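You operate a simulated robot arm through the tools that you are given. There is no shell and no other tool.

The job below is to be done with a simulated two-armed robot. You get a single attempt, and the scene is never put back.

Task
Press the purple split link shut in the hand press.
Fine: release the press and slide the link back out. Where these are worked on the way, their far stop is far enough and under half their travel is too little: press slide.

Only the result counts: the job must be done as asked and must still hold three seconds after the hand-in. Knocking over, shifting, dropping, spilling or breaking anything else fails it.

Robot
Two 7-joint arms with two-finger grippers on one trunk that stands fixed in place. Base frame: the origin is at the foot of the trunk, x ahead of it, y to its left, z up. Units: mm, degrees, N and s.
The left shoulder is at [50, 216, 1246], the right one opposite. With the tool pointing down near the work surface each hand reaches from about 240 to 800 mm from the base axis, measured 20 degrees to its own side. Payload 3.18 kg a hand.
Tool frame (each hand has its own): the origin (TCP) lies between the finger pads and is the grasp point; the fingertips stand 30 mm ahead of it; z points along the fingers, y is the line along which they close. The gripper opens to 144 mm; its body begins 103 mm behind the TCP.
Orientation is that of the tool frame in the base frame, as a unit quaternion [x, y, z, w]. With the fingers straight down and closing along the base's y, the tool's x points along the base's -x, its y along +y and its z along -z.

Tools
- The arms move only by the tool servo_tool. It takes "left_rows", "right_rows" or both (then of equal length, played together; a hand with none holds still); each is a list of rows, each an object (a shift or turn left out is 0, a gripper value left out holds the last) with "linear": the shift along the base's x, y, z in units of 40 mm (1.0 is 40 mm), a list of three; "delta_rot": the turn, a rotation vector about the base's x, y, z in units of 6 degrees (1.0 is 6 degrees), a list of three; "claw": the finger opening in mm, from 0 to 144. In form: [{"linear": [tx, ty, tz], "delta_rot": [rx, ry, rz], "claw": claw}, ...]. A call has 1 to 20 rows; each row shifts and turns the commanded pose from where the row before left it. A call with a number of a shift or a turn outside -1 to 1 is refused whole. Rows are played at 5 a second. More than 50 mm and 8.6 degrees between two rows, or a gripper value outside its range, and nothing of the call is played. A pose out of reach is approached as far as the arm can. The call stops where the force on the tool passes 70 N (or 10 N more than at its start, if that is more) or the arm is blocked; 0.2 s more then pass. Each finger travels about 186.7 mm/s and halts on what it meets, pressing with about 28 N; the grip force reading is that of the motor and also rises with nothing between the fingers. The clock runs only during rows and for 0.2 s after the last one: add rows that do not move to give the fingers time. The reply holds the time, the measured pose of the TCP, the force on the tool along the base axes, the opening and the grip force, in the units named above and with some noise, with the torque about the TCP (base axes, N m) and any sound that the robot's microphone picked up.
- Cameras (640 x 400 px; columns grow to the right, rows downward): "scene" is now at [125.5, 56.3, 1464.2]; the picture's right is [0.55, -0.83, 0.00], its down [-0.21, -0.14, -0.97] and it looks along [0.80, 0.53, -0.26] (base axes); focal length 218 px, centre (320, 200). "left" rides on the left gripper at [76, -16, -143] in its tool frame; the picture's right is [0.21, 0.98, 0.00], its down [-0.84, 0.18, -0.51] and it looks along [-0.50, 0.11, 0.86] (tool axes); focal length 218 px, centre (320, 200). "right" rides on the right gripper at [76, 16, -143] in its tool frame; the picture's right is [-0.21, 0.98, 0.00], its down [-0.84, -0.18, -0.51] and it looks along [-0.50, -0.11, 0.86] (tool axes); focal length 218 px, centre (320, 200). There is no depth. A picture from a camera that has moved, and an enlarged one, comes with that camera's place and axes in the base frame and with its lens. The place of the scene camera against the robot may be out by one fixed shift of up to 12 mm in any direction.
- capture(camera): a new picture of that camera. The clock stands still meanwhile.
- raise_lower(by): moves the trunk up (or, below 0, down) by that many mm; the arms and the scene camera ride with it, the base frame stays. It gives what a move gives, with no picture.
- pan_tilt(pan, tilt): turns the head with the scene camera to pan (to the left, within 80 degrees either way) and tilt (down, from -29 to 69), counted from straight ahead of the robot (the tilt from the chest, where the trunk bows). It gives what a move gives.
- inspect(camera, box): a new picture of the part [left, top, right, bottom] of that camera's present view, enlarged. The clock stands still meanwhile.
- close_job(): hands the job in; it is judged then, once.

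Places have to be worked out from the pictures, the camera data and where the tool is seen. Open the grippers and draw the arms clear of the work before you hand the job in, unless the task says otherwise.

The tools are called after "Emit:" by a JSON object that holds its "api" and its "payload". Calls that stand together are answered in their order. servo_tool: Moves the arms, as the interface text tells. Its arguments: {"type":"object","properties":{"left_rows":{"type":"array","items":{"type":"object","properties":{"linear":{"type":"array","items":{"type":"number"}},"delta_rot":{"type":"array","items":{"type":"number"}},"claw":{"type":"number"}}}},"right_rows":{"type":"array","items":{"type":"object","properties":{"linear":{"type":"array","items":{"type":"number"}},"delta_rot":{"type":"array","items":{"type":"number"}},"claw":{"type":"number"}}}}},"required":[]} The other tools are called the same way: raise_lower (by) moves the trunk up or down; pan_tilt (pan, tilt) turns the head that bears the scene camera; capture (camera) takes a picture; inspect (camera, box) takes an enlarged picture of a part of a camera's view; close_job () hands the job in.

At the start:

```text
time_s: 0.0
left_ee_pos: [389.3, 416.9, 1389.1]
left_orientation: [0.0, 1.0, 0.001, 0.0]
left_contact_force: [-0.1, 0.3, -0.3]
left_ft_torque: [0.0, 0.01, -0.01]
left_gripper_width: 144.1
left_finger_force: 0.2
right_ee_pos: [336.7, 61.8, 1409.8]
right_orientation: [0.001, 1.0, 0.001, 0.0]
right_contact_force: [-0.5, -0.1, 0.0]
right_ft_torque: [0.0, 0.03, -0.02]
right_gripper_width: 144.2
right_finger_force: 0.1
trunk travel left (down, up): [-325.0, 44.0]
head pan, tilt (commanded): [33.6, 14.9]
```

scene: 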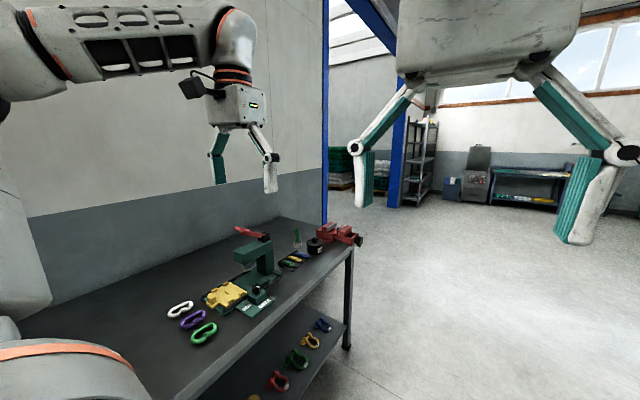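
right: 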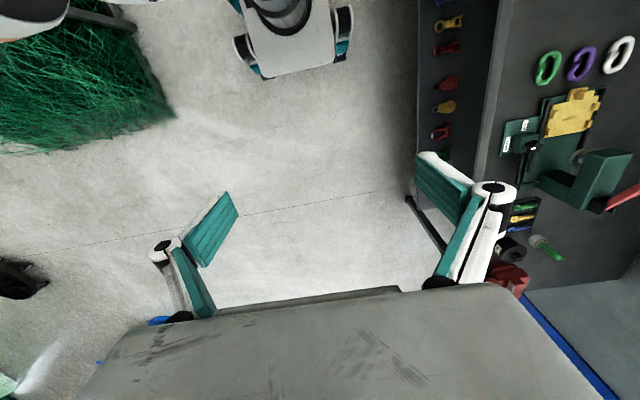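
left: 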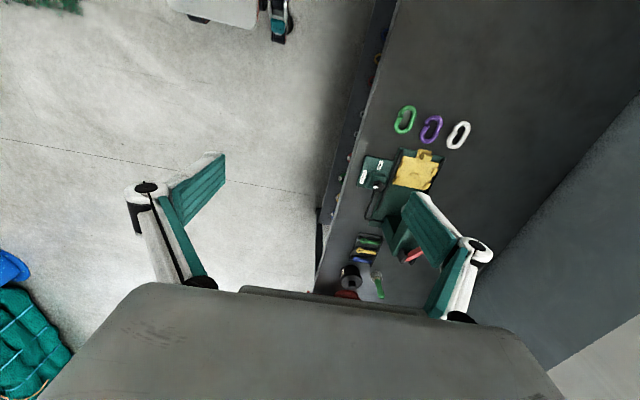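

The first pictures show a bench to the left with three links (white, purple, green), a press with a yellow slide/die and a red-handled lever. I'll look closer at these before moving.

Emit:
{"api": "inspect", "payload": {"camera": "scene", "box": [150, 210, 370, 350]}}

Emit:
{"api": "inspect", "payload": {"camera": "left", "box": [310, 80, 510, 310]}}

Emit:
{"api": "inspect", "payload": {"camera": "right", "box": [480, 20, 640, 220]}}

```text
2.86 times, centred on (260, 280) of scene
camera zoom: at [125.5, 56.3, 1464.2], right [0.55, -0.83, 0.0], down [-0.21, -0.14, -0.97], along [0.8, 0.53, -0.26], focal length 624 px, centre (491, -29)
```

zoom: 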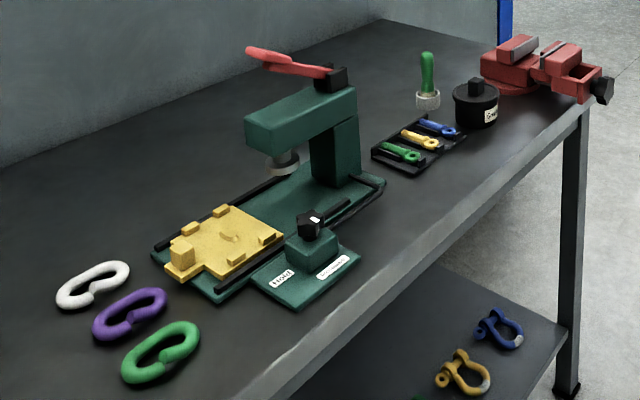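

```text
1.74 times, centred on (410, 195) of left
camera zoom: at [314.3, 402.3, 1530.9], right [-0.21, 0.98, 0.0], down [0.84, 0.18, 0.51], along [0.5, 0.11, -0.86], focal length 380 px, centre (164, 209)
```

zoom: 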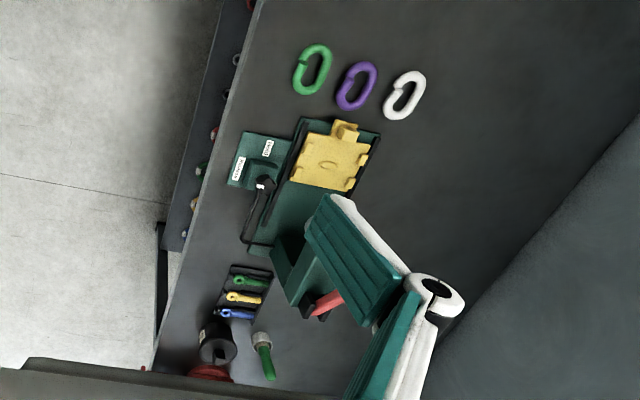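

```text
2.00 times, centred on (560, 120) of right
camera zoom: at [261.3, 78.2, 1552.5], right [0.21, 0.98, 0.0], down [0.84, -0.18, 0.51], along [0.5, -0.11, -0.86], focal length 436 px, centre (-160, 360)
```

zoom: 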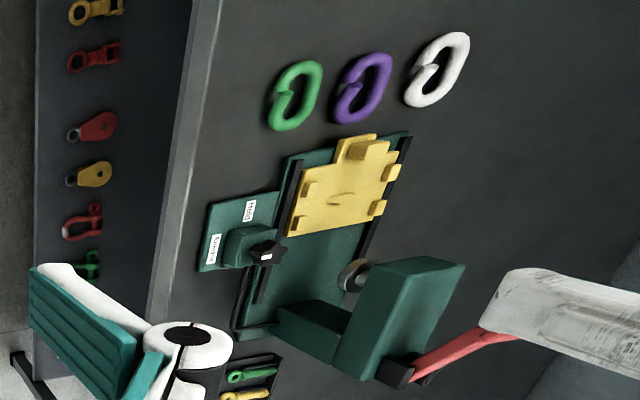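

The bench is about z 860 with the purple link near (391, 760); the press slide runs roughly along +x. I'll turn the head to look straight at the press and links.

Emit:
{"api": "pan_tilt", "payload": {"pan": 60, "tilt": 34}}

Emit:
{"api": "capture", "payload": {"camera": "scene"}}

Emit:
{"api": "inspect", "payload": {"camera": "scene", "box": [200, 120, 460, 280]}}

```text
time_s: 0.9
left_ee_pos: [390.6, 416.8, 1388.0]
left_orientation: [0.0, 1.0, 0.0, 0.0]
left_contact_force: [-0.5, -0.1, 0.1]
left_ft_torque: [0.02, -0.03, 0.0]
left_gripper_width: 144.1
left_finger_force: 0.1
right_ee_pos: [336.8, 60.9, 1409.2]
right_orientation: [0.001, 1.0, 0.001, 0.0]
right_contact_force: [0.6, -0.6, -0.2]
right_ft_torque: [0.02, -0.03, -0.01]
right_gripper_width: 144.0
right_finger_force: 0.0
trunk travel left (down, up): [-325.0, 44.0]
head pan, tilt (commanded): [60.0, 34.0]
```

```text
taken
camera scene: at [92.1, 81.2, 1433.7], right [0.87, -0.5, 0.0], down [-0.28, -0.48, -0.83], along [0.42, 0.72, -0.56], focal length 218 px, centre (320, 200)
```

scene: 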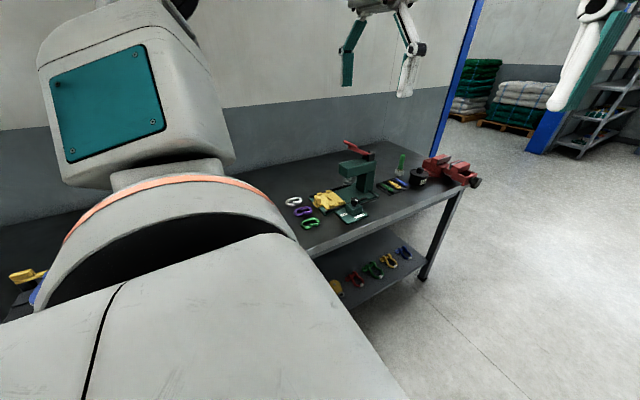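

```text
2.46 times, centred on (330, 200) of scene
camera zoom: at [92.1, 81.2, 1433.7], right [0.87, -0.5, 0.0], down [-0.28, -0.48, -0.83], along [0.42, 0.72, -0.56], focal length 538 px, centre (295, 200)
```

zoom: 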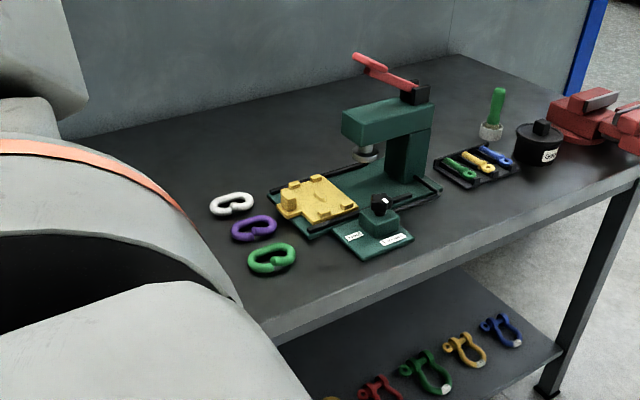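

The zoom is rendered sharply, so I'll zoom in harder on the press and links.

Emit:
{"api": "inspect", "payload": {"camera": "scene", "box": [280, 180, 380, 240]}}

Emit:
{"api": "inspect", "payload": {"camera": "scene", "box": [335, 190, 375, 225]}}

Emit:
{"api": "inspect", "payload": {"camera": "scene", "box": [335, 135, 385, 205]}}

Emit:
{"api": "inspect", "payload": {"camera": "scene", "box": [284, 184, 352, 232]}}

```text
6.40 times, centred on (330, 210) of scene
camera zoom: at [92.1, 81.2, 1433.7], right [0.87, -0.5, 0.0], down [-0.28, -0.48, -0.83], along [0.42, 0.72, -0.56], focal length 1398 px, centre (256, 136)
```

zoom: 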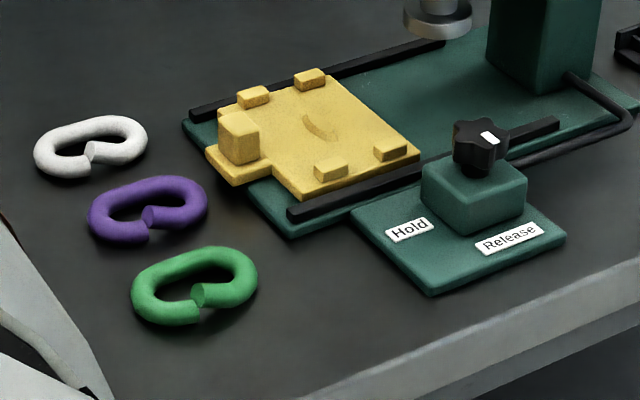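

```text
11.43 times, centred on (355, 208) of scene
camera zoom: at [92.1, 81.2, 1433.7], right [0.87, -0.5, 0.0], down [-0.28, -0.48, -0.83], along [0.42, 0.72, -0.56], focal length 2496 px, centre (-80, 114)
```

zoom: 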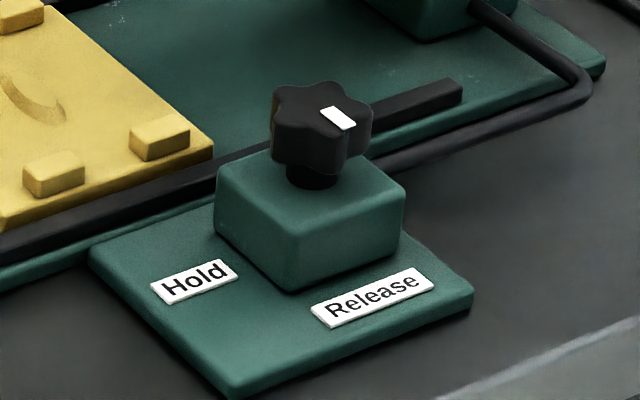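

```text
5.71 times, centred on (360, 170) of scene
camera zoom: at [92.1, 81.2, 1433.7], right [0.87, -0.5, 0.0], down [-0.28, -0.48, -0.83], along [0.42, 0.72, -0.56], focal length 1248 px, centre (91, 371)
```

zoom: 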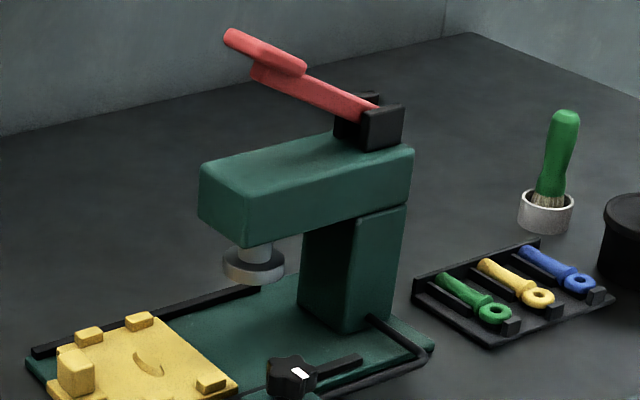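

```text
8.33 times, centred on (318, 208) of scene
camera zoom: at [92.1, 81.2, 1433.7], right [0.87, -0.5, 0.0], down [-0.28, -0.48, -0.83], along [0.42, 0.72, -0.56], focal length 1820 px, centre (337, 133)
```

zoom: 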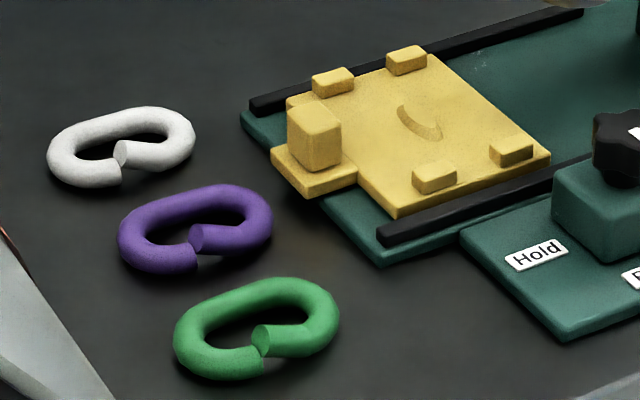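

The knob's white mark points toward "Release" (−y), "Hold" lies at −x, and a hose runs from that valve block to the press column, so this looks like a hydraulic press. I'll bring the left hand (and its camera) above the links for an accurate overhead view.

Emit:
{"api": "servo_tool", "payload": {"left_rows": [{"linear": [0, 0.8, -0.5]}, {"linear": [0, 0.9, -0.6]}, {"linear": [0, 0.9, -0.6]}, {"linear": [0, 0.9, -0.6]}, {"linear": [0, 0.9, -0.6]}, {"linear": [0, 0.9, -0.6]}, {"linear": [0, 0.9, -0.6]}, {"linear": [0, 0.9, -0.6]}, {"linear": [0, 0.8, -0.6]}, {"linear": [0, 0.2, -0.4]}]}}

Emit:
{"api": "capture", "payload": {"camera": "left"}}

Emit:
{"api": "capture", "payload": {"camera": "scene"}}

```text
time_s: 3.1
left_ee_pos: [391.0, 741.9, 1159.7]
left_orientation: [0.0, 1.0, 0.0, 0.0]
left_contact_force: [-0.2, 0.2, 0.0]
left_ft_torque: [0.0, -0.02, 0.0]
left_gripper_width: 144.0
left_finger_force: 0.1
right_ee_pos: [337.8, 61.0, 1410.3]
right_orientation: [0.0, 1.0, 0.001, 0.0]
right_contact_force: [0.4, 0.6, 0.1]
right_ft_torque: [-0.01, -0.01, -0.02]
right_gripper_width: 144.2
right_finger_force: 0.1
trunk travel left (down, up): [-325.0, 44.0]
head pan, tilt (commanded): [60.0, 34.0]
```

```text
taken
camera left: at [314.2, 726.7, 1302.8], right [-0.21, 0.98, 0.0], down [0.84, 0.18, 0.51], along [0.5, 0.11, -0.86], focal length 218 px, centre (320, 200)
```

left: 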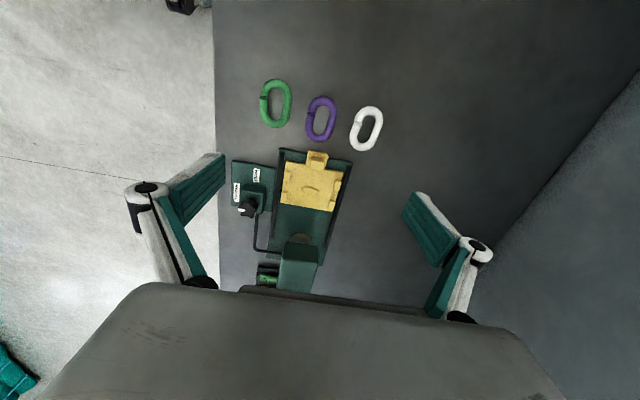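

```text
taken
camera scene: at [91.8, 81.3, 1433.7], right [0.87, -0.5, 0.0], down [-0.28, -0.48, -0.83], along [0.41, 0.72, -0.56], focal length 218 px, centre (320, 200)
```

scene: 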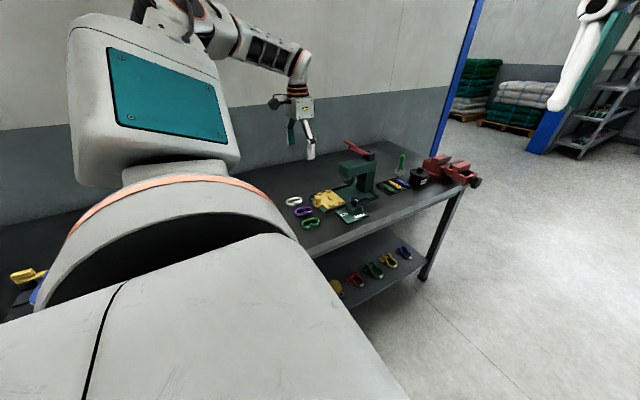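

Good overhead view. I'll enlarge the die and the links for shape and orientation.

Emit:
{"api": "inspect", "payload": {"camera": "left", "box": [225, 70, 395, 176]}}

Emit:
{"api": "inspect", "payload": {"camera": "left", "box": [225, 140, 370, 230]}}

Emit:
{"api": "inspect", "payload": {"camera": "left", "box": [270, 140, 350, 215]}}

Emit:
{"api": "inspect", "payload": {"camera": "left", "box": [290, 85, 350, 145]}}

```text
3.76 times, centred on (310, 123) of left
camera zoom: at [314.2, 726.7, 1302.8], right [-0.21, 0.98, 0.0], down [0.84, 0.18, 0.51], along [0.5, 0.11, -0.86], focal length 822 px, centre (358, 490)
```

zoom: 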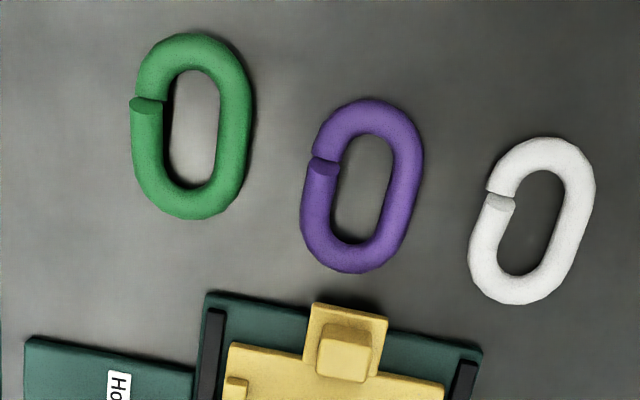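

```text
4.41 times, centred on (298, 185) of left
camera zoom: at [314.2, 726.7, 1302.8], right [-0.21, 0.98, 0.0], down [0.84, 0.18, 0.51], along [0.5, 0.11, -0.86], focal length 963 px, centre (419, 266)
```

zoom: 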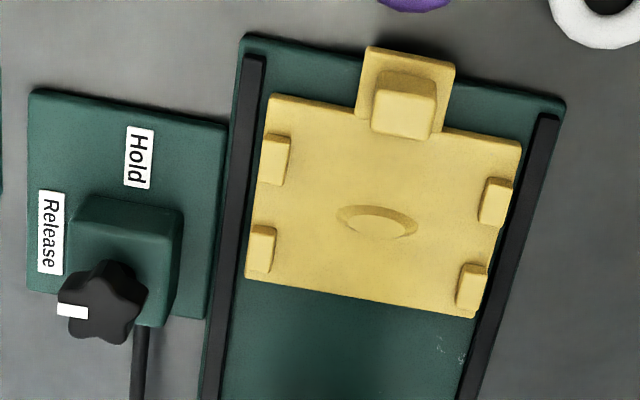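

```text
5.33 times, centred on (310, 178) of left
camera zoom: at [314.2, 726.7, 1302.8], right [-0.21, 0.98, 0.0], down [0.84, 0.18, 0.51], along [0.5, 0.11, -0.86], focal length 1164 px, centre (373, 320)
```

zoom: 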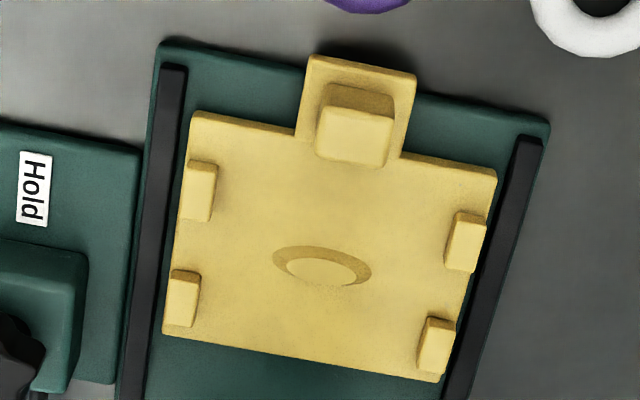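

```text
6.67 times, centred on (320, 115) of left
camera zoom: at [314.2, 726.7, 1302.8], right [-0.21, 0.98, 0.0], down [0.84, 0.18, 0.51], along [0.5, 0.11, -0.86], focal length 1455 px, centre (320, 767)
```

zoom: 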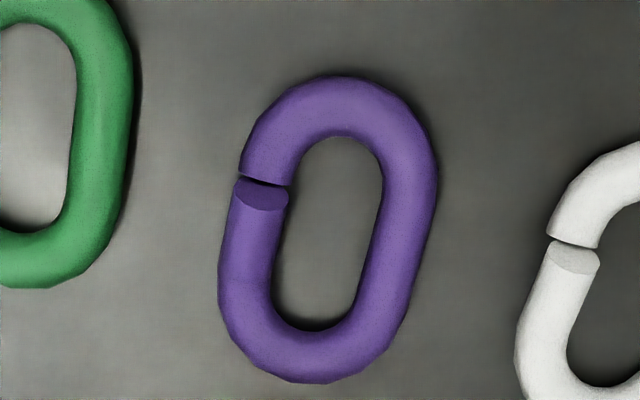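

The link is an oval about 87 x 56 mm with one raised cut end; the die has a boss and four locating blocks for a link lying along y. I'll drop lower for a second, closer viewpoint to fix heights.

Emit:
{"api": "servo_tool", "payload": {"left_rows": [{"linear": [0.0, 0.1, -0.6]}, {"linear": [0.0, 0.1, -0.8]}, {"linear": [0.0, 0.1, -0.8]}, {"linear": [0, 0.1, -0.6]}, {"linear": [0, 0, 0]}]}}

Emit:
{"api": "capture", "payload": {"camera": "left"}}

Emit:
{"api": "inspect", "payload": {"camera": "left", "box": [240, 60, 400, 160]}}

Emit:
{"api": "inspect", "payload": {"camera": "left", "box": [220, 130, 380, 240]}}

```text
time_s: 4.3
left_ee_pos: [391.4, 757.1, 1049.3]
left_orientation: [0.0, 1.0, 0.0, 0.0]
left_contact_force: [0.0, 0.0, 0.1]
left_ft_torque: [0.0, 0.0, -0.03]
left_gripper_width: 144.0
left_finger_force: 0.1
right_ee_pos: [337.3, 60.6, 1409.6]
right_orientation: [0.001, 1.0, 0.001, 0.0]
right_contact_force: [-0.6, -0.7, -0.8]
right_ft_torque: [0.02, -0.04, 0.04]
right_gripper_width: 143.7
right_finger_force: 0.2
trunk travel left (down, up): [-325.0, 44.0]
head pan, tilt (commanded): [60.0, 34.0]
```

```text
taken
camera left: at [314.2, 742.3, 1191.1], right [-0.21, 0.98, 0.0], down [0.84, 0.18, 0.51], along [0.5, 0.11, -0.86], focal length 218 px, centre (320, 200)
```

left: 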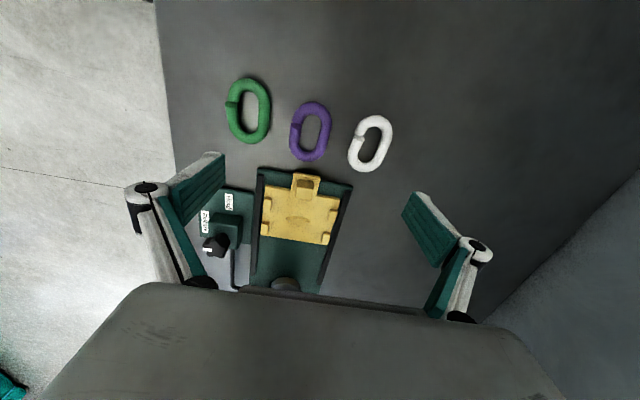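

```text
4.00 times, centred on (320, 110) of left
camera zoom: at [314.2, 742.3, 1191.1], right [-0.21, 0.98, 0.0], down [0.84, 0.18, 0.51], along [0.5, 0.11, -0.86], focal length 873 px, centre (320, 560)
```

zoom: 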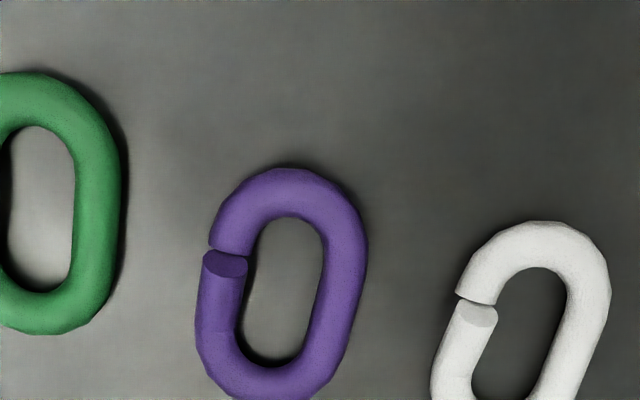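

```text
3.64 times, centred on (300, 185) of left
camera zoom: at [314.2, 742.3, 1191.1], right [-0.21, 0.98, 0.0], down [0.84, 0.18, 0.51], along [0.5, 0.11, -0.86], focal length 794 px, centre (393, 254)
```

zoom: 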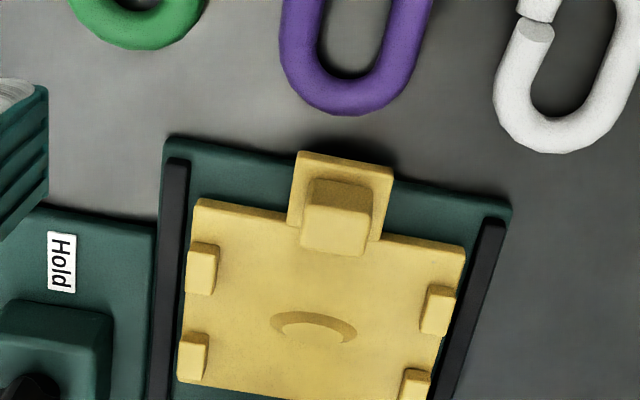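

Heights from that vertical baseline are rough (die top ~885–894). I'll take two laterally shifted views for accurate stereo.

Emit:
{"api": "servo_tool", "payload": {"left_rows": [{"linear": [0.0, -0.9, 0]}, {"linear": [0.0, -0.9, 0]}, {"linear": [0, 0, 0]}, {"linear": [0, 0, 0]}]}}

Emit:
{"api": "inspect", "payload": {"camera": "left", "box": [280, 70, 440, 170]}}

Emit:
{"api": "inspect", "payload": {"camera": "left", "box": [260, 150, 420, 250]}}

Emit:
{"api": "capture", "payload": {"camera": "left"}}

```text
time_s: 5.3
left_ee_pos: [390.3, 684.8, 1049.0]
left_orientation: [0.0, 1.0, 0.0, 0.0]
left_contact_force: [1.1, 0.6, 0.2]
left_ft_torque: [0.02, -0.02, 0.0]
left_gripper_width: 143.9
left_finger_force: 0.1
right_ee_pos: [337.9, 60.8, 1409.6]
right_orientation: [0.0, 1.0, 0.0, 0.0]
right_contact_force: [0.1, 0.0, -0.5]
right_ft_torque: [0.02, -0.01, 0.03]
right_gripper_width: 144.2
right_finger_force: 0.1
trunk travel left (down, up): [-325.0, 44.0]
head pan, tilt (commanded): [60.0, 34.0]
```

```text
4.00 times, centred on (360, 120) of left
camera zoom: at [314.7, 669.7, 1191.3], right [-0.21, 0.98, 0.0], down [0.84, 0.18, 0.51], along [0.5, 0.11, -0.86], focal length 873 px, centre (160, 520)
```

zoom: 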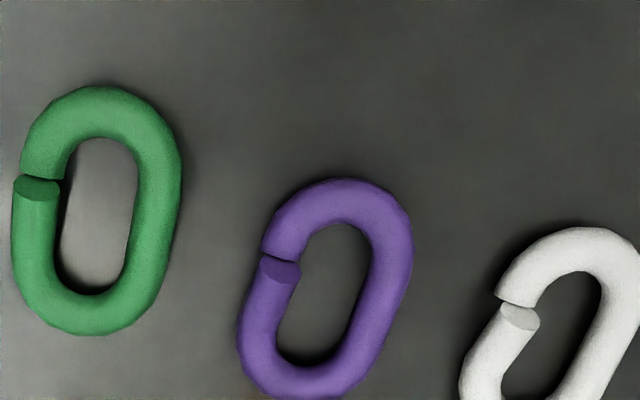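

```text
4.00 times, centred on (340, 200) of left
camera zoom: at [314.7, 669.7, 1191.3], right [-0.21, 0.98, 0.0], down [0.84, 0.18, 0.51], along [0.5, 0.11, -0.86], focal length 873 px, centre (240, 200)
```

zoom: 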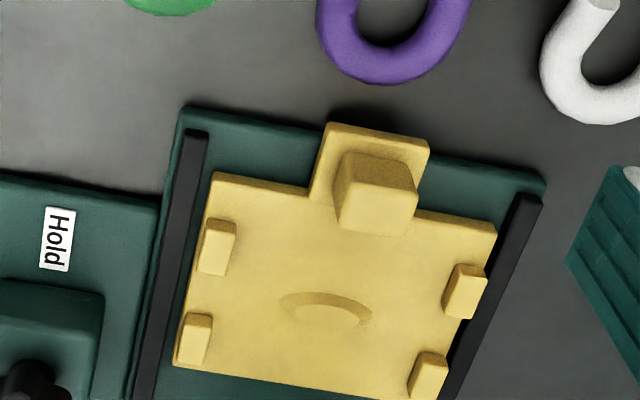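

```text
taken
camera left: at [314.7, 669.7, 1191.3], right [-0.21, 0.98, 0.0], down [0.84, 0.18, 0.51], along [0.5, 0.11, -0.86], focal length 218 px, centre (320, 200)
```

left: 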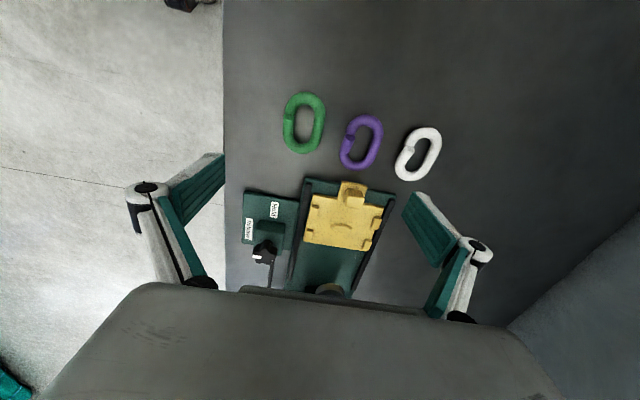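

Stereo puts the die top at z≈895, its −x edge at x≈477, y from 693 to 809, and the link's mid-plane near z≈883. I'll zoom more tightly on the die and link from this view.

Emit:
{"api": "inspect", "payload": {"camera": "left", "box": [298, 175, 392, 255]}}

Emit:
{"api": "inspect", "payload": {"camera": "left", "box": [320, 100, 400, 180]}}

Emit:
{"api": "inspect", "payload": {"camera": "left", "box": [235, 180, 315, 280]}}

```text
5.00 times, centred on (345, 215) of left
camera zoom: at [314.7, 669.7, 1191.3], right [-0.21, 0.98, 0.0], down [0.84, 0.18, 0.51], along [0.5, 0.11, -0.86], focal length 1091 px, centre (195, 125)
```

zoom: 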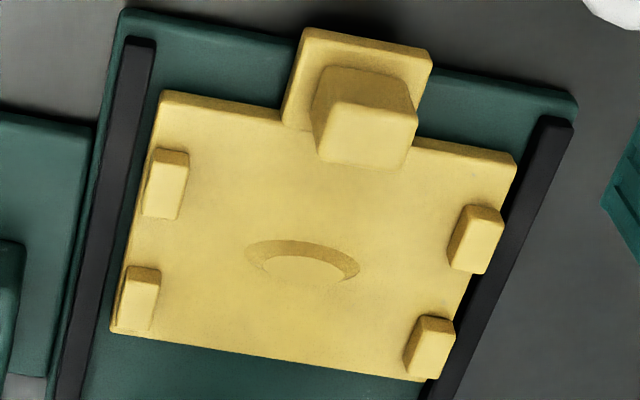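

```text
5.00 times, centred on (360, 140) of left
camera zoom: at [314.7, 669.7, 1191.3], right [-0.21, 0.98, 0.0], down [0.84, 0.18, 0.51], along [0.5, 0.11, -0.86], focal length 1091 px, centre (120, 500)
```

zoom: 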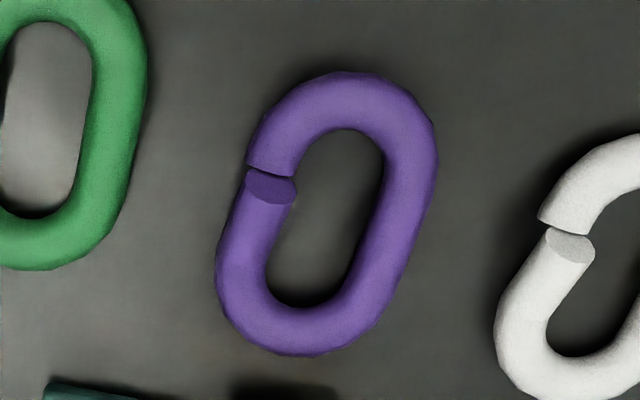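

```text
4.00 times, centred on (275, 230) of left
camera zoom: at [314.7, 669.7, 1191.3], right [-0.21, 0.98, 0.0], down [0.84, 0.18, 0.51], along [0.5, 0.11, -0.86], focal length 873 px, centre (500, 80)
```

zoom: 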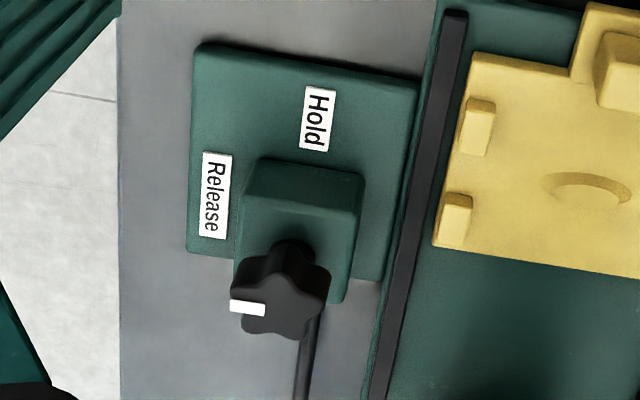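

I'd like to settle what the oval in the die is, and the exact block faces, so I'll look from the scene camera at high zoom too.

Emit:
{"api": "inspect", "payload": {"camera": "scene", "box": [308, 185, 348, 213]}}

Emit:
{"api": "inspect", "payload": {"camera": "left", "box": [325, 205, 375, 240]}}

```text
14.29 times, centred on (328, 199) of scene
camera zoom: at [92.0, 80.8, 1433.7], right [0.87, -0.5, 0.0], down [-0.28, -0.48, -0.83], along [0.41, 0.72, -0.56], focal length 3120 px, centre (206, 214)
```

zoom: 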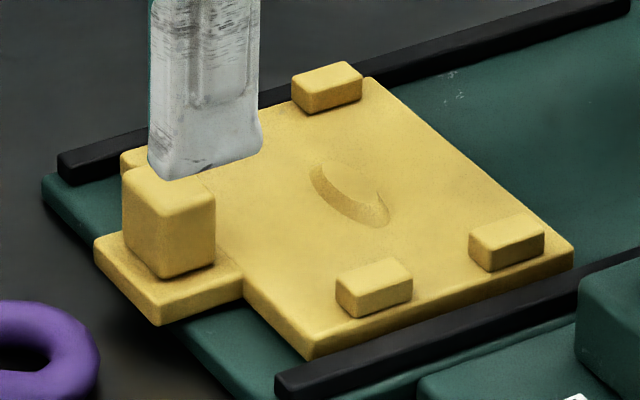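

```text
11.43 times, centred on (350, 222) of left
camera zoom: at [314.7, 669.7, 1191.3], right [-0.21, 0.98, 0.0], down [0.84, 0.18, 0.51], along [0.5, 0.11, -0.86], focal length 2494 px, centre (-23, -57)
```

zoom: 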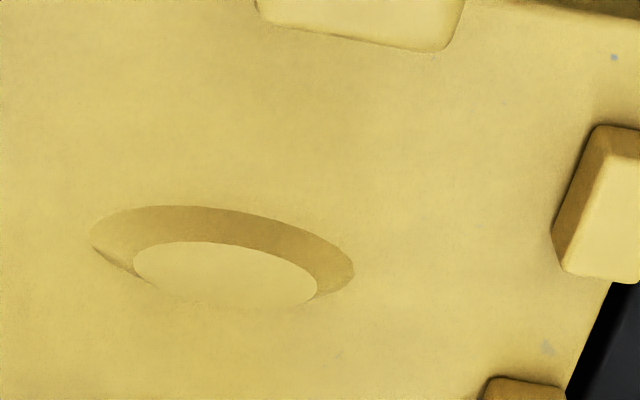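

The oval is a low tapered boss (centre about (532, 753)) that should sit inside the link's opening. I need the finger thickness before placing beside the handle block, so I'll zoom on the fingers.

Emit:
{"api": "inspect", "payload": {"camera": "left", "box": [390, 175, 510, 325]}}

Emit:
{"api": "inspect", "payload": {"camera": "scene", "box": [280, 90, 350, 200]}}

```text
2.67 times, centred on (450, 250) of left
camera zoom: at [314.7, 669.7, 1191.3], right [-0.21, 0.98, 0.0], down [0.84, 0.18, 0.51], along [0.5, 0.11, -0.86], focal length 582 px, centre (-27, 67)
```

zoom: 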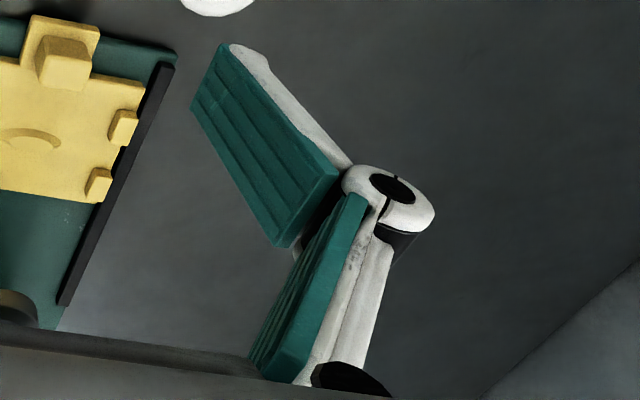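

```text
3.64 times, centred on (315, 145) of scene
camera zoom: at [92.0, 80.8, 1433.7], right [0.87, -0.5, 0.0], down [-0.28, -0.48, -0.83], along [0.41, 0.72, -0.56], focal length 794 px, centre (338, 400)
```

zoom: 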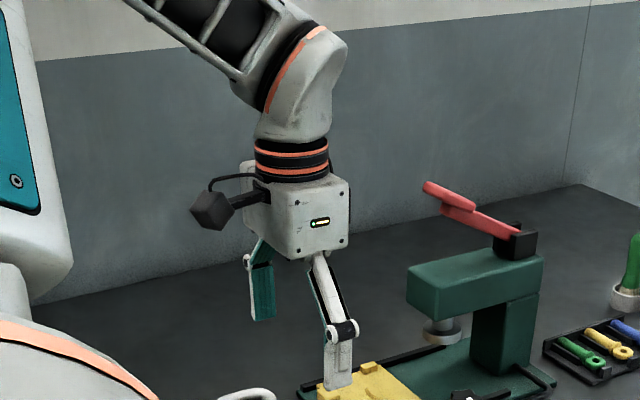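

Fingers look about 24 mm wide and ≤17 mm thick, so there is room. I'll go above the purple link (centre ≈(391, 744), axis ≈7° off x), yaw to match, narrow the fingers to 74 mm, and check.

Emit:
{"api": "servo_tool", "payload": {"left_rows": [{"linear": [0.0, 0.75, -0.3], "delta_rot": [0, 0, 0.6], "claw": 74}, {"linear": [0.02, 0.735, -0.6], "delta_rot": [0, 0, 0.57], "claw": 74}, {"linear": [0, 0, -0.8]}, {"linear": [0, 0, -0.5]}, {"linear": [0, 0, 0]}, {"linear": [0, 0, 0]}]}}

Emit:
{"api": "capture", "payload": {"camera": "left"}}

Emit:
{"api": "inspect", "payload": {"camera": "left", "box": [240, 130, 400, 230]}}

Emit:
{"api": "inspect", "payload": {"camera": "scene", "box": [270, 150, 350, 240]}}

```text
time_s: 6.7
left_ee_pos: [391.2, 744.5, 960.4]
left_orientation: [-0.061, 0.998, 0.0, 0.0]
left_contact_force: [-0.4, -0.4, 0.7]
left_ft_torque: [-0.03, 0.0, -0.03]
left_gripper_width: 74.0
left_finger_force: 0.1
right_ee_pos: [337.0, 61.3, 1409.4]
right_orientation: [0.001, 1.0, 0.001, 0.0]
right_contact_force: [-0.6, 0.3, 0.1]
right_ft_torque: [-0.01, 0.01, 0.0]
right_gripper_width: 143.9
right_finger_force: 0.1
trunk travel left (down, up): [-325.0, 44.0]
head pan, tilt (commanded): [60.0, 34.0]
```

```text
taken
camera left: at [317.9, 720.3, 1102.8], right [-0.33, 0.95, 0.0], down [0.81, 0.28, 0.51], along [0.48, 0.17, -0.86], focal length 218 px, centre (320, 200)
```

left: 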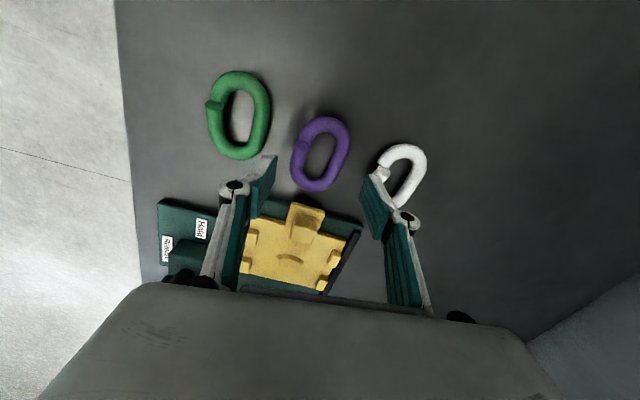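

```text
4.00 times, centred on (320, 180) of left
camera zoom: at [317.9, 720.3, 1102.8], right [-0.33, 0.95, 0.0], down [0.81, 0.28, 0.51], along [0.48, 0.17, -0.86], focal length 873 px, centre (320, 280)
```

zoom: 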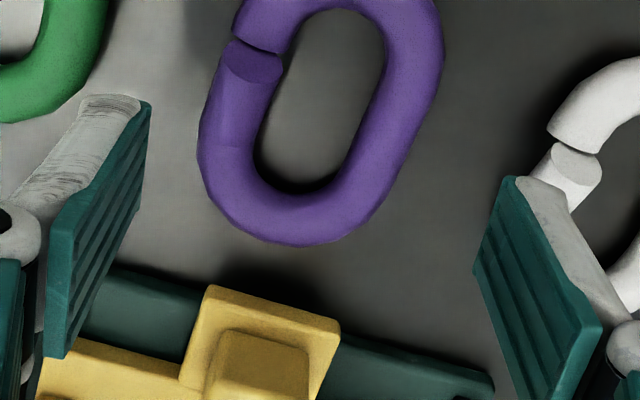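

```text
4.44 times, centred on (310, 195) of scene
camera zoom: at [92.1, 81.6, 1433.7], right [0.87, -0.5, 0.0], down [-0.28, -0.48, -0.83], along [0.41, 0.72, -0.56], focal length 971 px, centre (364, 222)
```

zoom: 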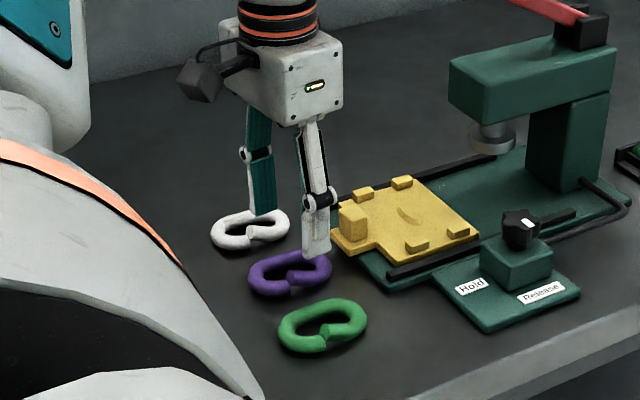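

Fingertips read about 26–30 mm ahead of the TCP, and the link sits centred between them. I'll descend to TCP z≈910 and look.

Emit:
{"api": "servo_tool", "payload": {"left_rows": [{"linear": [0, 0, -0.5]}, {"linear": [0, 0, -0.5]}, {"linear": [0, 0, -0.25]}, {"linear": [0, 0, 0]}]}}

Emit:
{"api": "capture", "payload": {"camera": "left"}}

Emit:
{"api": "inspect", "payload": {"camera": "scene", "box": [285, 185, 335, 225]}}

```text
time_s: 7.7
left_ee_pos: [390.6, 745.0, 910.3]
left_orientation: [-0.062, 0.998, 0.0, 0.0]
left_contact_force: [0.6, 0.5, -0.3]
left_ft_torque: [-0.02, 0.0, 0.01]
left_gripper_width: 74.0
left_finger_force: 0.0
right_ee_pos: [337.7, 62.5, 1409.5]
right_orientation: [0.001, 1.0, 0.0, 0.0]
right_contact_force: [-0.1, 0.1, 0.4]
right_ft_torque: [0.01, -0.02, -0.01]
right_gripper_width: 144.2
right_finger_force: 0.0
trunk travel left (down, up): [-325.0, 44.0]
head pan, tilt (commanded): [60.0, 34.0]
```

```text
taken
camera left: at [317.9, 720.5, 1052.6], right [-0.33, 0.95, 0.0], down [0.81, 0.28, 0.51], along [0.48, 0.17, -0.86], focal length 218 px, centre (320, 200)
```

left: 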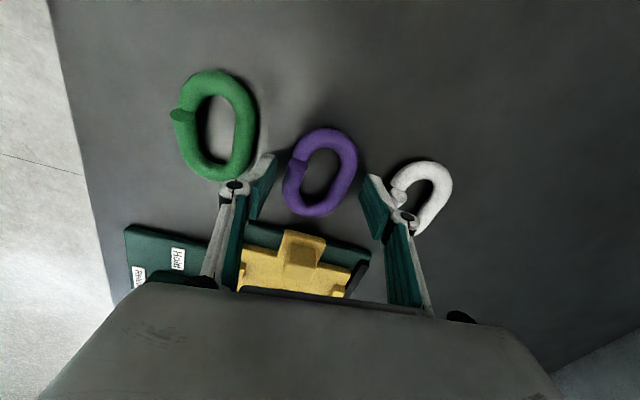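

```text
10.00 times, centred on (310, 205) of scene
camera zoom: at [91.9, 81.2, 1433.7], right [0.87, -0.5, 0.0], down [-0.28, -0.48, -0.83], along [0.41, 0.72, -0.56], focal length 2184 px, centre (420, 150)
```

zoom: 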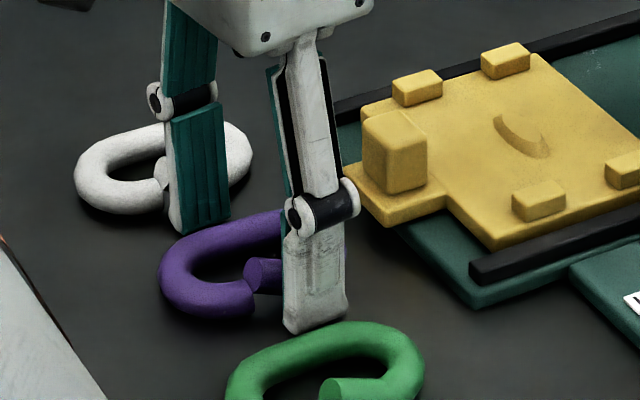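

Fingers straddle the purple link with both neighbours clear. I'll descend about 3 mm more in small steps watching the force.

Emit:
{"api": "servo_tool", "payload": {"left_rows": [{"linear": [0, 0, -0.04]}, {"linear": [0, 0, -0.035]}, {"linear": [0, 0, 0]}]}}

Emit:
{"api": "inspect", "payload": {"camera": "left", "box": [240, 110, 400, 210]}}

```text
time_s: 8.5
left_ee_pos: [391.1, 745.0, 908.9]
left_orientation: [-0.061, 0.998, 0.0, 0.001]
left_contact_force: [-0.9, 0.4, 5.9]
left_ft_torque: [-0.02, 0.04, -0.01]
left_gripper_width: 74.1
left_finger_force: 0.1
right_ee_pos: [338.0, 61.9, 1408.8]
right_orientation: [0.0, 1.0, 0.001, 0.0]
right_contact_force: [0.4, 0.7, -0.4]
right_ft_torque: [0.01, 0.01, 0.03]
right_gripper_width: 144.2
right_finger_force: 0.1
trunk travel left (down, up): [-325.0, 44.0]
head pan, tilt (commanded): [60.0, 34.0]
```

```text
4.00 times, centred on (320, 160) of left
camera zoom: at [317.8, 720.2, 1050.7], right [-0.33, 0.95, 0.0], down [0.81, 0.28, 0.51], along [0.48, 0.17, -0.86], focal length 873 px, centre (320, 360)
```

zoom: 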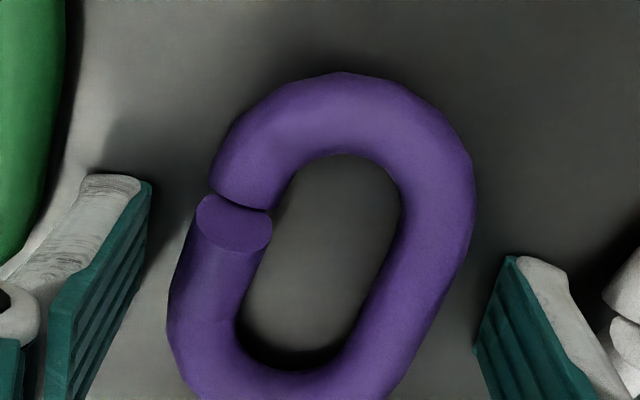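

The tips just touched the bench (5.9 N at TCP z≈908.5), so the bench is at ~878.5. I'll lift 1.5 mm, shift slightly to −y to centre, and close gradually.

Emit:
{"api": "servo_tool", "payload": {"left_rows": [{"linear": [0, -0.04, 0.06]}, {"linear": [0, 0, 0], "claw": 66}, {"linear": [0, 0, 0], "claw": 61}, {"linear": [0, 0, 0], "claw": 58}, {"linear": [0, 0, 0], "claw": 56}, {"linear": [0, 0, 0], "claw": 54}, {"linear": [0, 0, 0], "claw": 52}, {"linear": [0, 0, 0], "claw": 50}, {"linear": [0, 0, 0], "claw": 48}, {"linear": [0, 0, 0], "claw": 46}, {"linear": [0, 0, 0]}]}}

Emit:
{"api": "inspect", "payload": {"camera": "left", "box": [240, 110, 400, 210]}}

```text
time_s: 10.9
left_ee_pos: [390.2, 743.5, 910.1]
left_orientation: [-0.061, 0.998, 0.001, 0.0]
left_contact_force: [1.3, 0.9, 2.0]
left_ft_torque: [0.0, -0.06, -0.02]
left_gripper_width: 53.1
left_finger_force: 27.9
right_ee_pos: [337.3, 60.2, 1409.4]
right_orientation: [0.001, 1.0, 0.001, 0.0]
right_contact_force: [0.1, 1.0, -0.8]
right_ft_torque: [-0.01, -0.02, 0.01]
right_gripper_width: 143.9
right_finger_force: 0.2
trunk travel left (down, up): [-325.0, 44.0]
head pan, tilt (commanded): [60.0, 34.0]
```

```text
4.00 times, centred on (320, 160) of left
camera zoom: at [317.7, 718.8, 1052.4], right [-0.33, 0.95, 0.0], down [0.81, 0.28, 0.51], along [0.48, 0.17, -0.86], focal length 873 px, centre (320, 360)
```

zoom: 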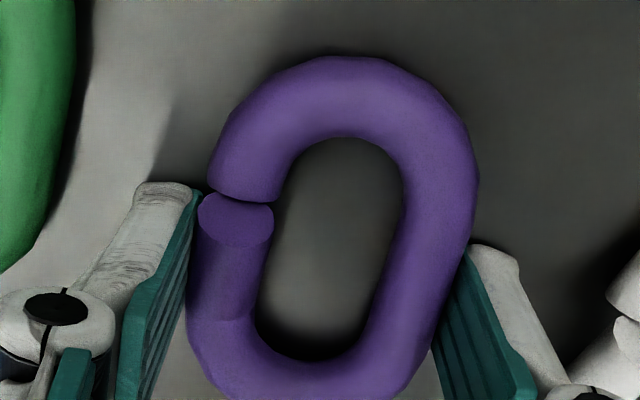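

Gripped at 53.1 mm. Before carrying it to the die I must know where the lever tip overhangs, so I'll lift straight up and view the lever with the hand camera.

Emit:
{"api": "servo_tool", "payload": {"left_rows": [{"linear": [0, 0, 0.25]}, {"linear": [0, 0, 0.6]}, {"linear": [0, 0, 1]}, {"linear": [0, 0, 1]}, {"linear": [0, 0, 1]}, {"linear": [0, 0, 1]}, {"linear": [0, 0, 1]}, {"linear": [0, 0, 1]}, {"linear": [0, 0, 0.9]}, {"linear": [0, 0, 0.5]}, {"linear": [0, 0, 0]}]}}

Emit:
{"api": "capture", "payload": {"camera": "left"}}

Emit:
{"api": "inspect", "payload": {"camera": "left", "box": [230, 180, 390, 285]}}

Emit:
{"api": "inspect", "payload": {"camera": "scene", "box": [270, 90, 390, 200]}}

```text
time_s: 13.3
left_ee_pos: [391.4, 742.3, 1240.4]
left_orientation: [-0.061, 0.998, 0.0, 0.001]
left_contact_force: [-0.4, 0.8, -2.6]
left_ft_torque: [-0.01, -0.01, -0.01]
left_gripper_width: 53.3
left_finger_force: 28.2
right_ee_pos: [338.1, 60.8, 1409.0]
right_orientation: [0.001, 1.0, 0.001, 0.0]
right_contact_force: [-0.5, 0.3, 0.3]
right_ft_torque: [0.0, 0.0, -0.02]
right_gripper_width: 144.1
right_finger_force: 0.2
trunk travel left (down, up): [-325.0, 44.0]
head pan, tilt (commanded): [60.0, 34.0]
```

```text
taken
camera left: at [318.1, 719.1, 1383.2], right [-0.33, 0.95, 0.0], down [0.81, 0.28, 0.51], along [0.48, 0.17, -0.86], focal length 218 px, centre (320, 200)
```

left: 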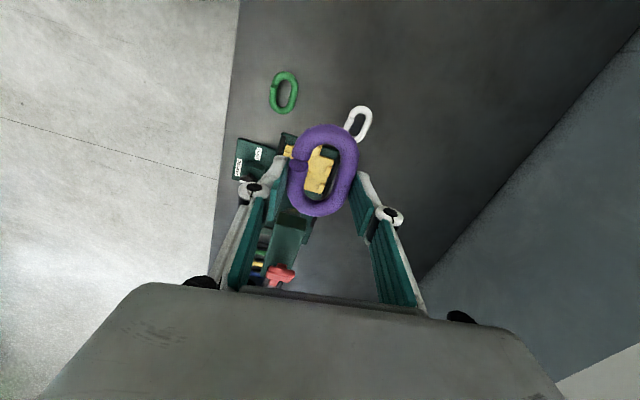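

```text
3.81 times, centred on (310, 232) of left
camera zoom: at [318.1, 719.1, 1383.2], right [-0.33, 0.95, 0.0], down [0.81, 0.28, 0.51], along [0.48, 0.17, -0.86], focal length 832 px, centre (358, 76)
```

zoom: 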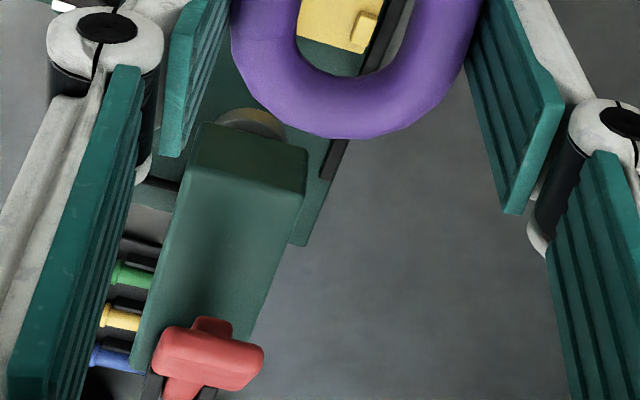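

```text
3.64 times, centred on (330, 145) of scene
camera zoom: at [92.2, 81.7, 1433.6], right [0.87, -0.5, 0.0], down [-0.28, -0.48, -0.83], along [0.41, 0.72, -0.56], focal length 794 px, centre (284, 400)
```

zoom: 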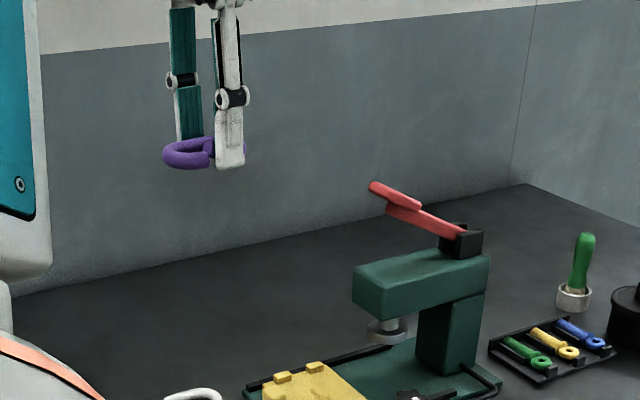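

The lever ends in a T-bar at about (620, 752, 1130), and the press head's front face is at x≈590 (z 1001–1046). A vertical hand with its 100 mm-wide body turned along x would pass within ~8 mm of the head, so I'll set the link back down on its spot and regrasp with the hand leaning back (toward −x) by ~35°.

Emit:
{"api": "servo_tool", "payload": {"left_rows": [{"linear": [0, 0, -0.6]}, {"linear": [0, 0, -1]}, {"linear": [0, 0, -1]}, {"linear": [0, 0, -1]}, {"linear": [0, 0, -1]}, {"linear": [0, 0, -1]}, {"linear": [0, 0, -1]}, {"linear": [0, 0, -0.8]}, {"linear": [0, 0, -0.4]}, {"linear": [0, 0, -0.25]}, {"linear": [0, 0, -0.12]}, {"linear": [0, 0, -0.06]}, {"linear": [0, 0, 0]}]}}

```text
time_s: 16.1
left_ee_pos: [391.8, 743.7, 911.2]
left_orientation: [-0.061, 0.998, -0.001, 0.0]
left_contact_force: [0.4, 0.1, -2.5]
left_ft_torque: [0.01, -0.03, -0.05]
left_gripper_width: 53.0
left_finger_force: 28.0
right_ee_pos: [337.4, 61.7, 1409.6]
right_orientation: [0.0, 1.0, 0.001, 0.0]
right_contact_force: [-0.7, -0.4, 0.2]
right_ft_torque: [0.03, -0.05, -0.02]
right_gripper_width: 144.0
right_finger_force: 0.1
trunk travel left (down, up): [-325.0, 44.0]
head pan, tilt (commanded): [60.0, 34.0]
```

The −2.5 N reading is the link's weight, still just hanging. I'll lower another millimetre and open slowly.

Emit:
{"api": "servo_tool", "payload": {"left_rows": [{"linear": [0, 0, -0.02]}, {"linear": [0, 0, -0.015]}, {"linear": [0, 0, 0]}]}}

```text
time_s: 16.9
left_ee_pos: [391.3, 742.6, 910.1]
left_orientation: [-0.06, 0.998, 0.0, 0.001]
left_contact_force: [-1.2, 1.4, 5.3]
left_ft_torque: [-0.03, -0.09, -0.04]
left_gripper_width: 53.3
left_finger_force: 27.9
right_ee_pos: [337.3, 61.4, 1410.1]
right_orientation: [0.001, 1.0, 0.001, 0.0]
right_contact_force: [-0.5, -0.3, -0.7]
right_ft_torque: [0.0, 0.02, 0.0]
right_gripper_width: 144.4
right_finger_force: 0.1
trunk travel left (down, up): [-325.0, 44.0]
head pan, tilt (commanded): [60.0, 34.0]
```

Link is down (+5.3 N). I'll open slowly to 74 mm, rise 14 mm, and tip the hand back 35° about the closing axis.

Emit:
{"api": "servo_tool", "payload": {"left_rows": [{"linear": [0, 0, 0.01], "claw": 56}, {"linear": [0, 0, 0], "claw": 60}, {"linear": [0, 0, 0], "claw": 66}, {"linear": [0, 0, 0], "claw": 74}, {"linear": [0, 0, 0.15]}, {"linear": [0, 0, 0.2]}, {"linear": [0, 0, 0], "delta_rot": [0.119, -0.965, 0]}, {"linear": [0, 0, 0], "delta_rot": [0.119, -0.965, 0]}, {"linear": [0, 0, 0], "delta_rot": [0.119, -0.965, 0]}, {"linear": [0, 0, 0], "delta_rot": [0.119, -0.965, 0]}, {"linear": [0, 0, 0], "delta_rot": [0.119, -0.965, 0]}, {"linear": [0, 0, 0], "delta_rot": [0.119, -0.965, 0]}, {"linear": [0, 0, 0]}, {"linear": [0, 0, 0]}]}}

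Emit:
{"api": "capture", "payload": {"camera": "left"}}

Emit:
{"api": "inspect", "payload": {"camera": "scene", "box": [270, 150, 350, 240]}}

```text
time_s: 19.9
left_ee_pos: [390.4, 743.7, 923.4]
left_orientation: [-0.058, 0.952, 0.018, 0.299]
left_contact_force: [-0.1, 0.1, -0.4]
left_ft_torque: [0.0, 0.02, 0.02]
left_gripper_width: 74.0
left_finger_force: 0.1
right_ee_pos: [336.5, 60.4, 1410.0]
right_orientation: [0.001, 1.0, 0.001, 0.0]
right_contact_force: [-0.3, 1.3, 0.0]
right_ft_torque: [-0.02, 0.01, 0.01]
right_gripper_width: 144.0
right_finger_force: 0.1
trunk travel left (down, up): [-325.0, 44.0]
head pan, tilt (commanded): [60.0, 34.0]
```

```text
taken
camera left: at [249.6, 710.7, 996.3], right [-0.29, 0.95, -0.12], down [0.37, 0.23, 0.9], along [0.88, 0.21, -0.42], focal length 218 px, centre (320, 200)
```

left: 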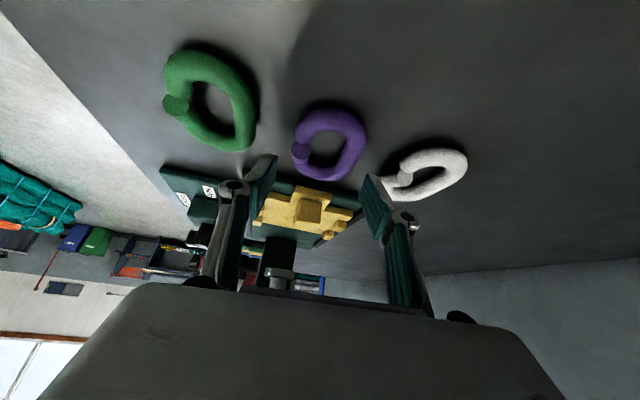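

```text
4.44 times, centred on (310, 195) of scene
camera zoom: at [91.4, 81.7, 1433.7], right [0.87, -0.5, 0.0], down [-0.28, -0.48, -0.83], along [0.41, 0.72, -0.56], focal length 971 px, centre (364, 222)
```

zoom: 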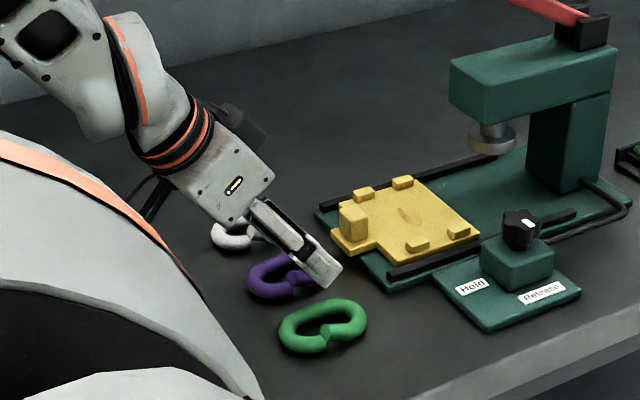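

The hand is tipped as planned. A dark block beside the wrist in this view is unclear, so I'll zoom in to see it and the finger/link gap.

Emit:
{"api": "inspect", "payload": {"camera": "scene", "box": [265, 160, 325, 220]}}

Emit:
{"api": "inspect", "payload": {"camera": "left", "box": [230, 90, 410, 200]}}

```text
6.67 times, centred on (295, 190) of scene
camera zoom: at [91.4, 81.7, 1433.7], right [0.87, -0.5, 0.0], down [-0.28, -0.48, -0.83], along [0.41, 0.72, -0.56], focal length 1456 px, centre (487, 267)
```

zoom: 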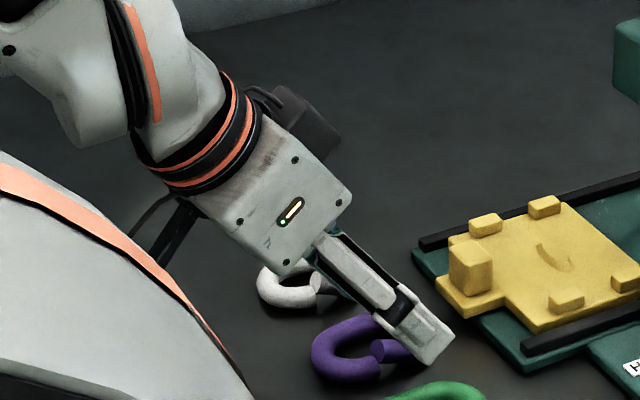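

```text
3.56 times, centred on (320, 145) of left
camera zoom: at [249.6, 710.7, 996.3], right [-0.29, 0.95, -0.12], down [0.37, 0.23, 0.9], along [0.88, 0.21, -0.42], focal length 776 px, centre (320, 396)
```

zoom: 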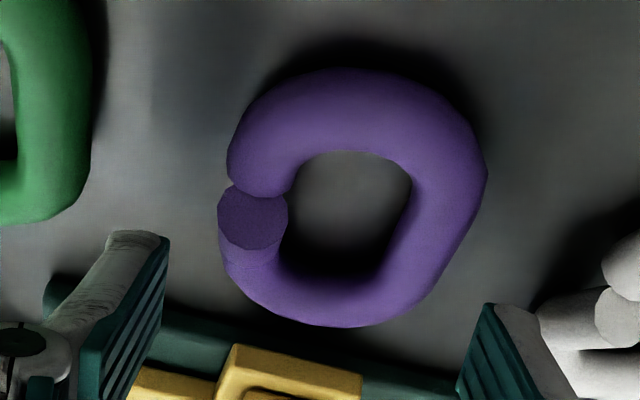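

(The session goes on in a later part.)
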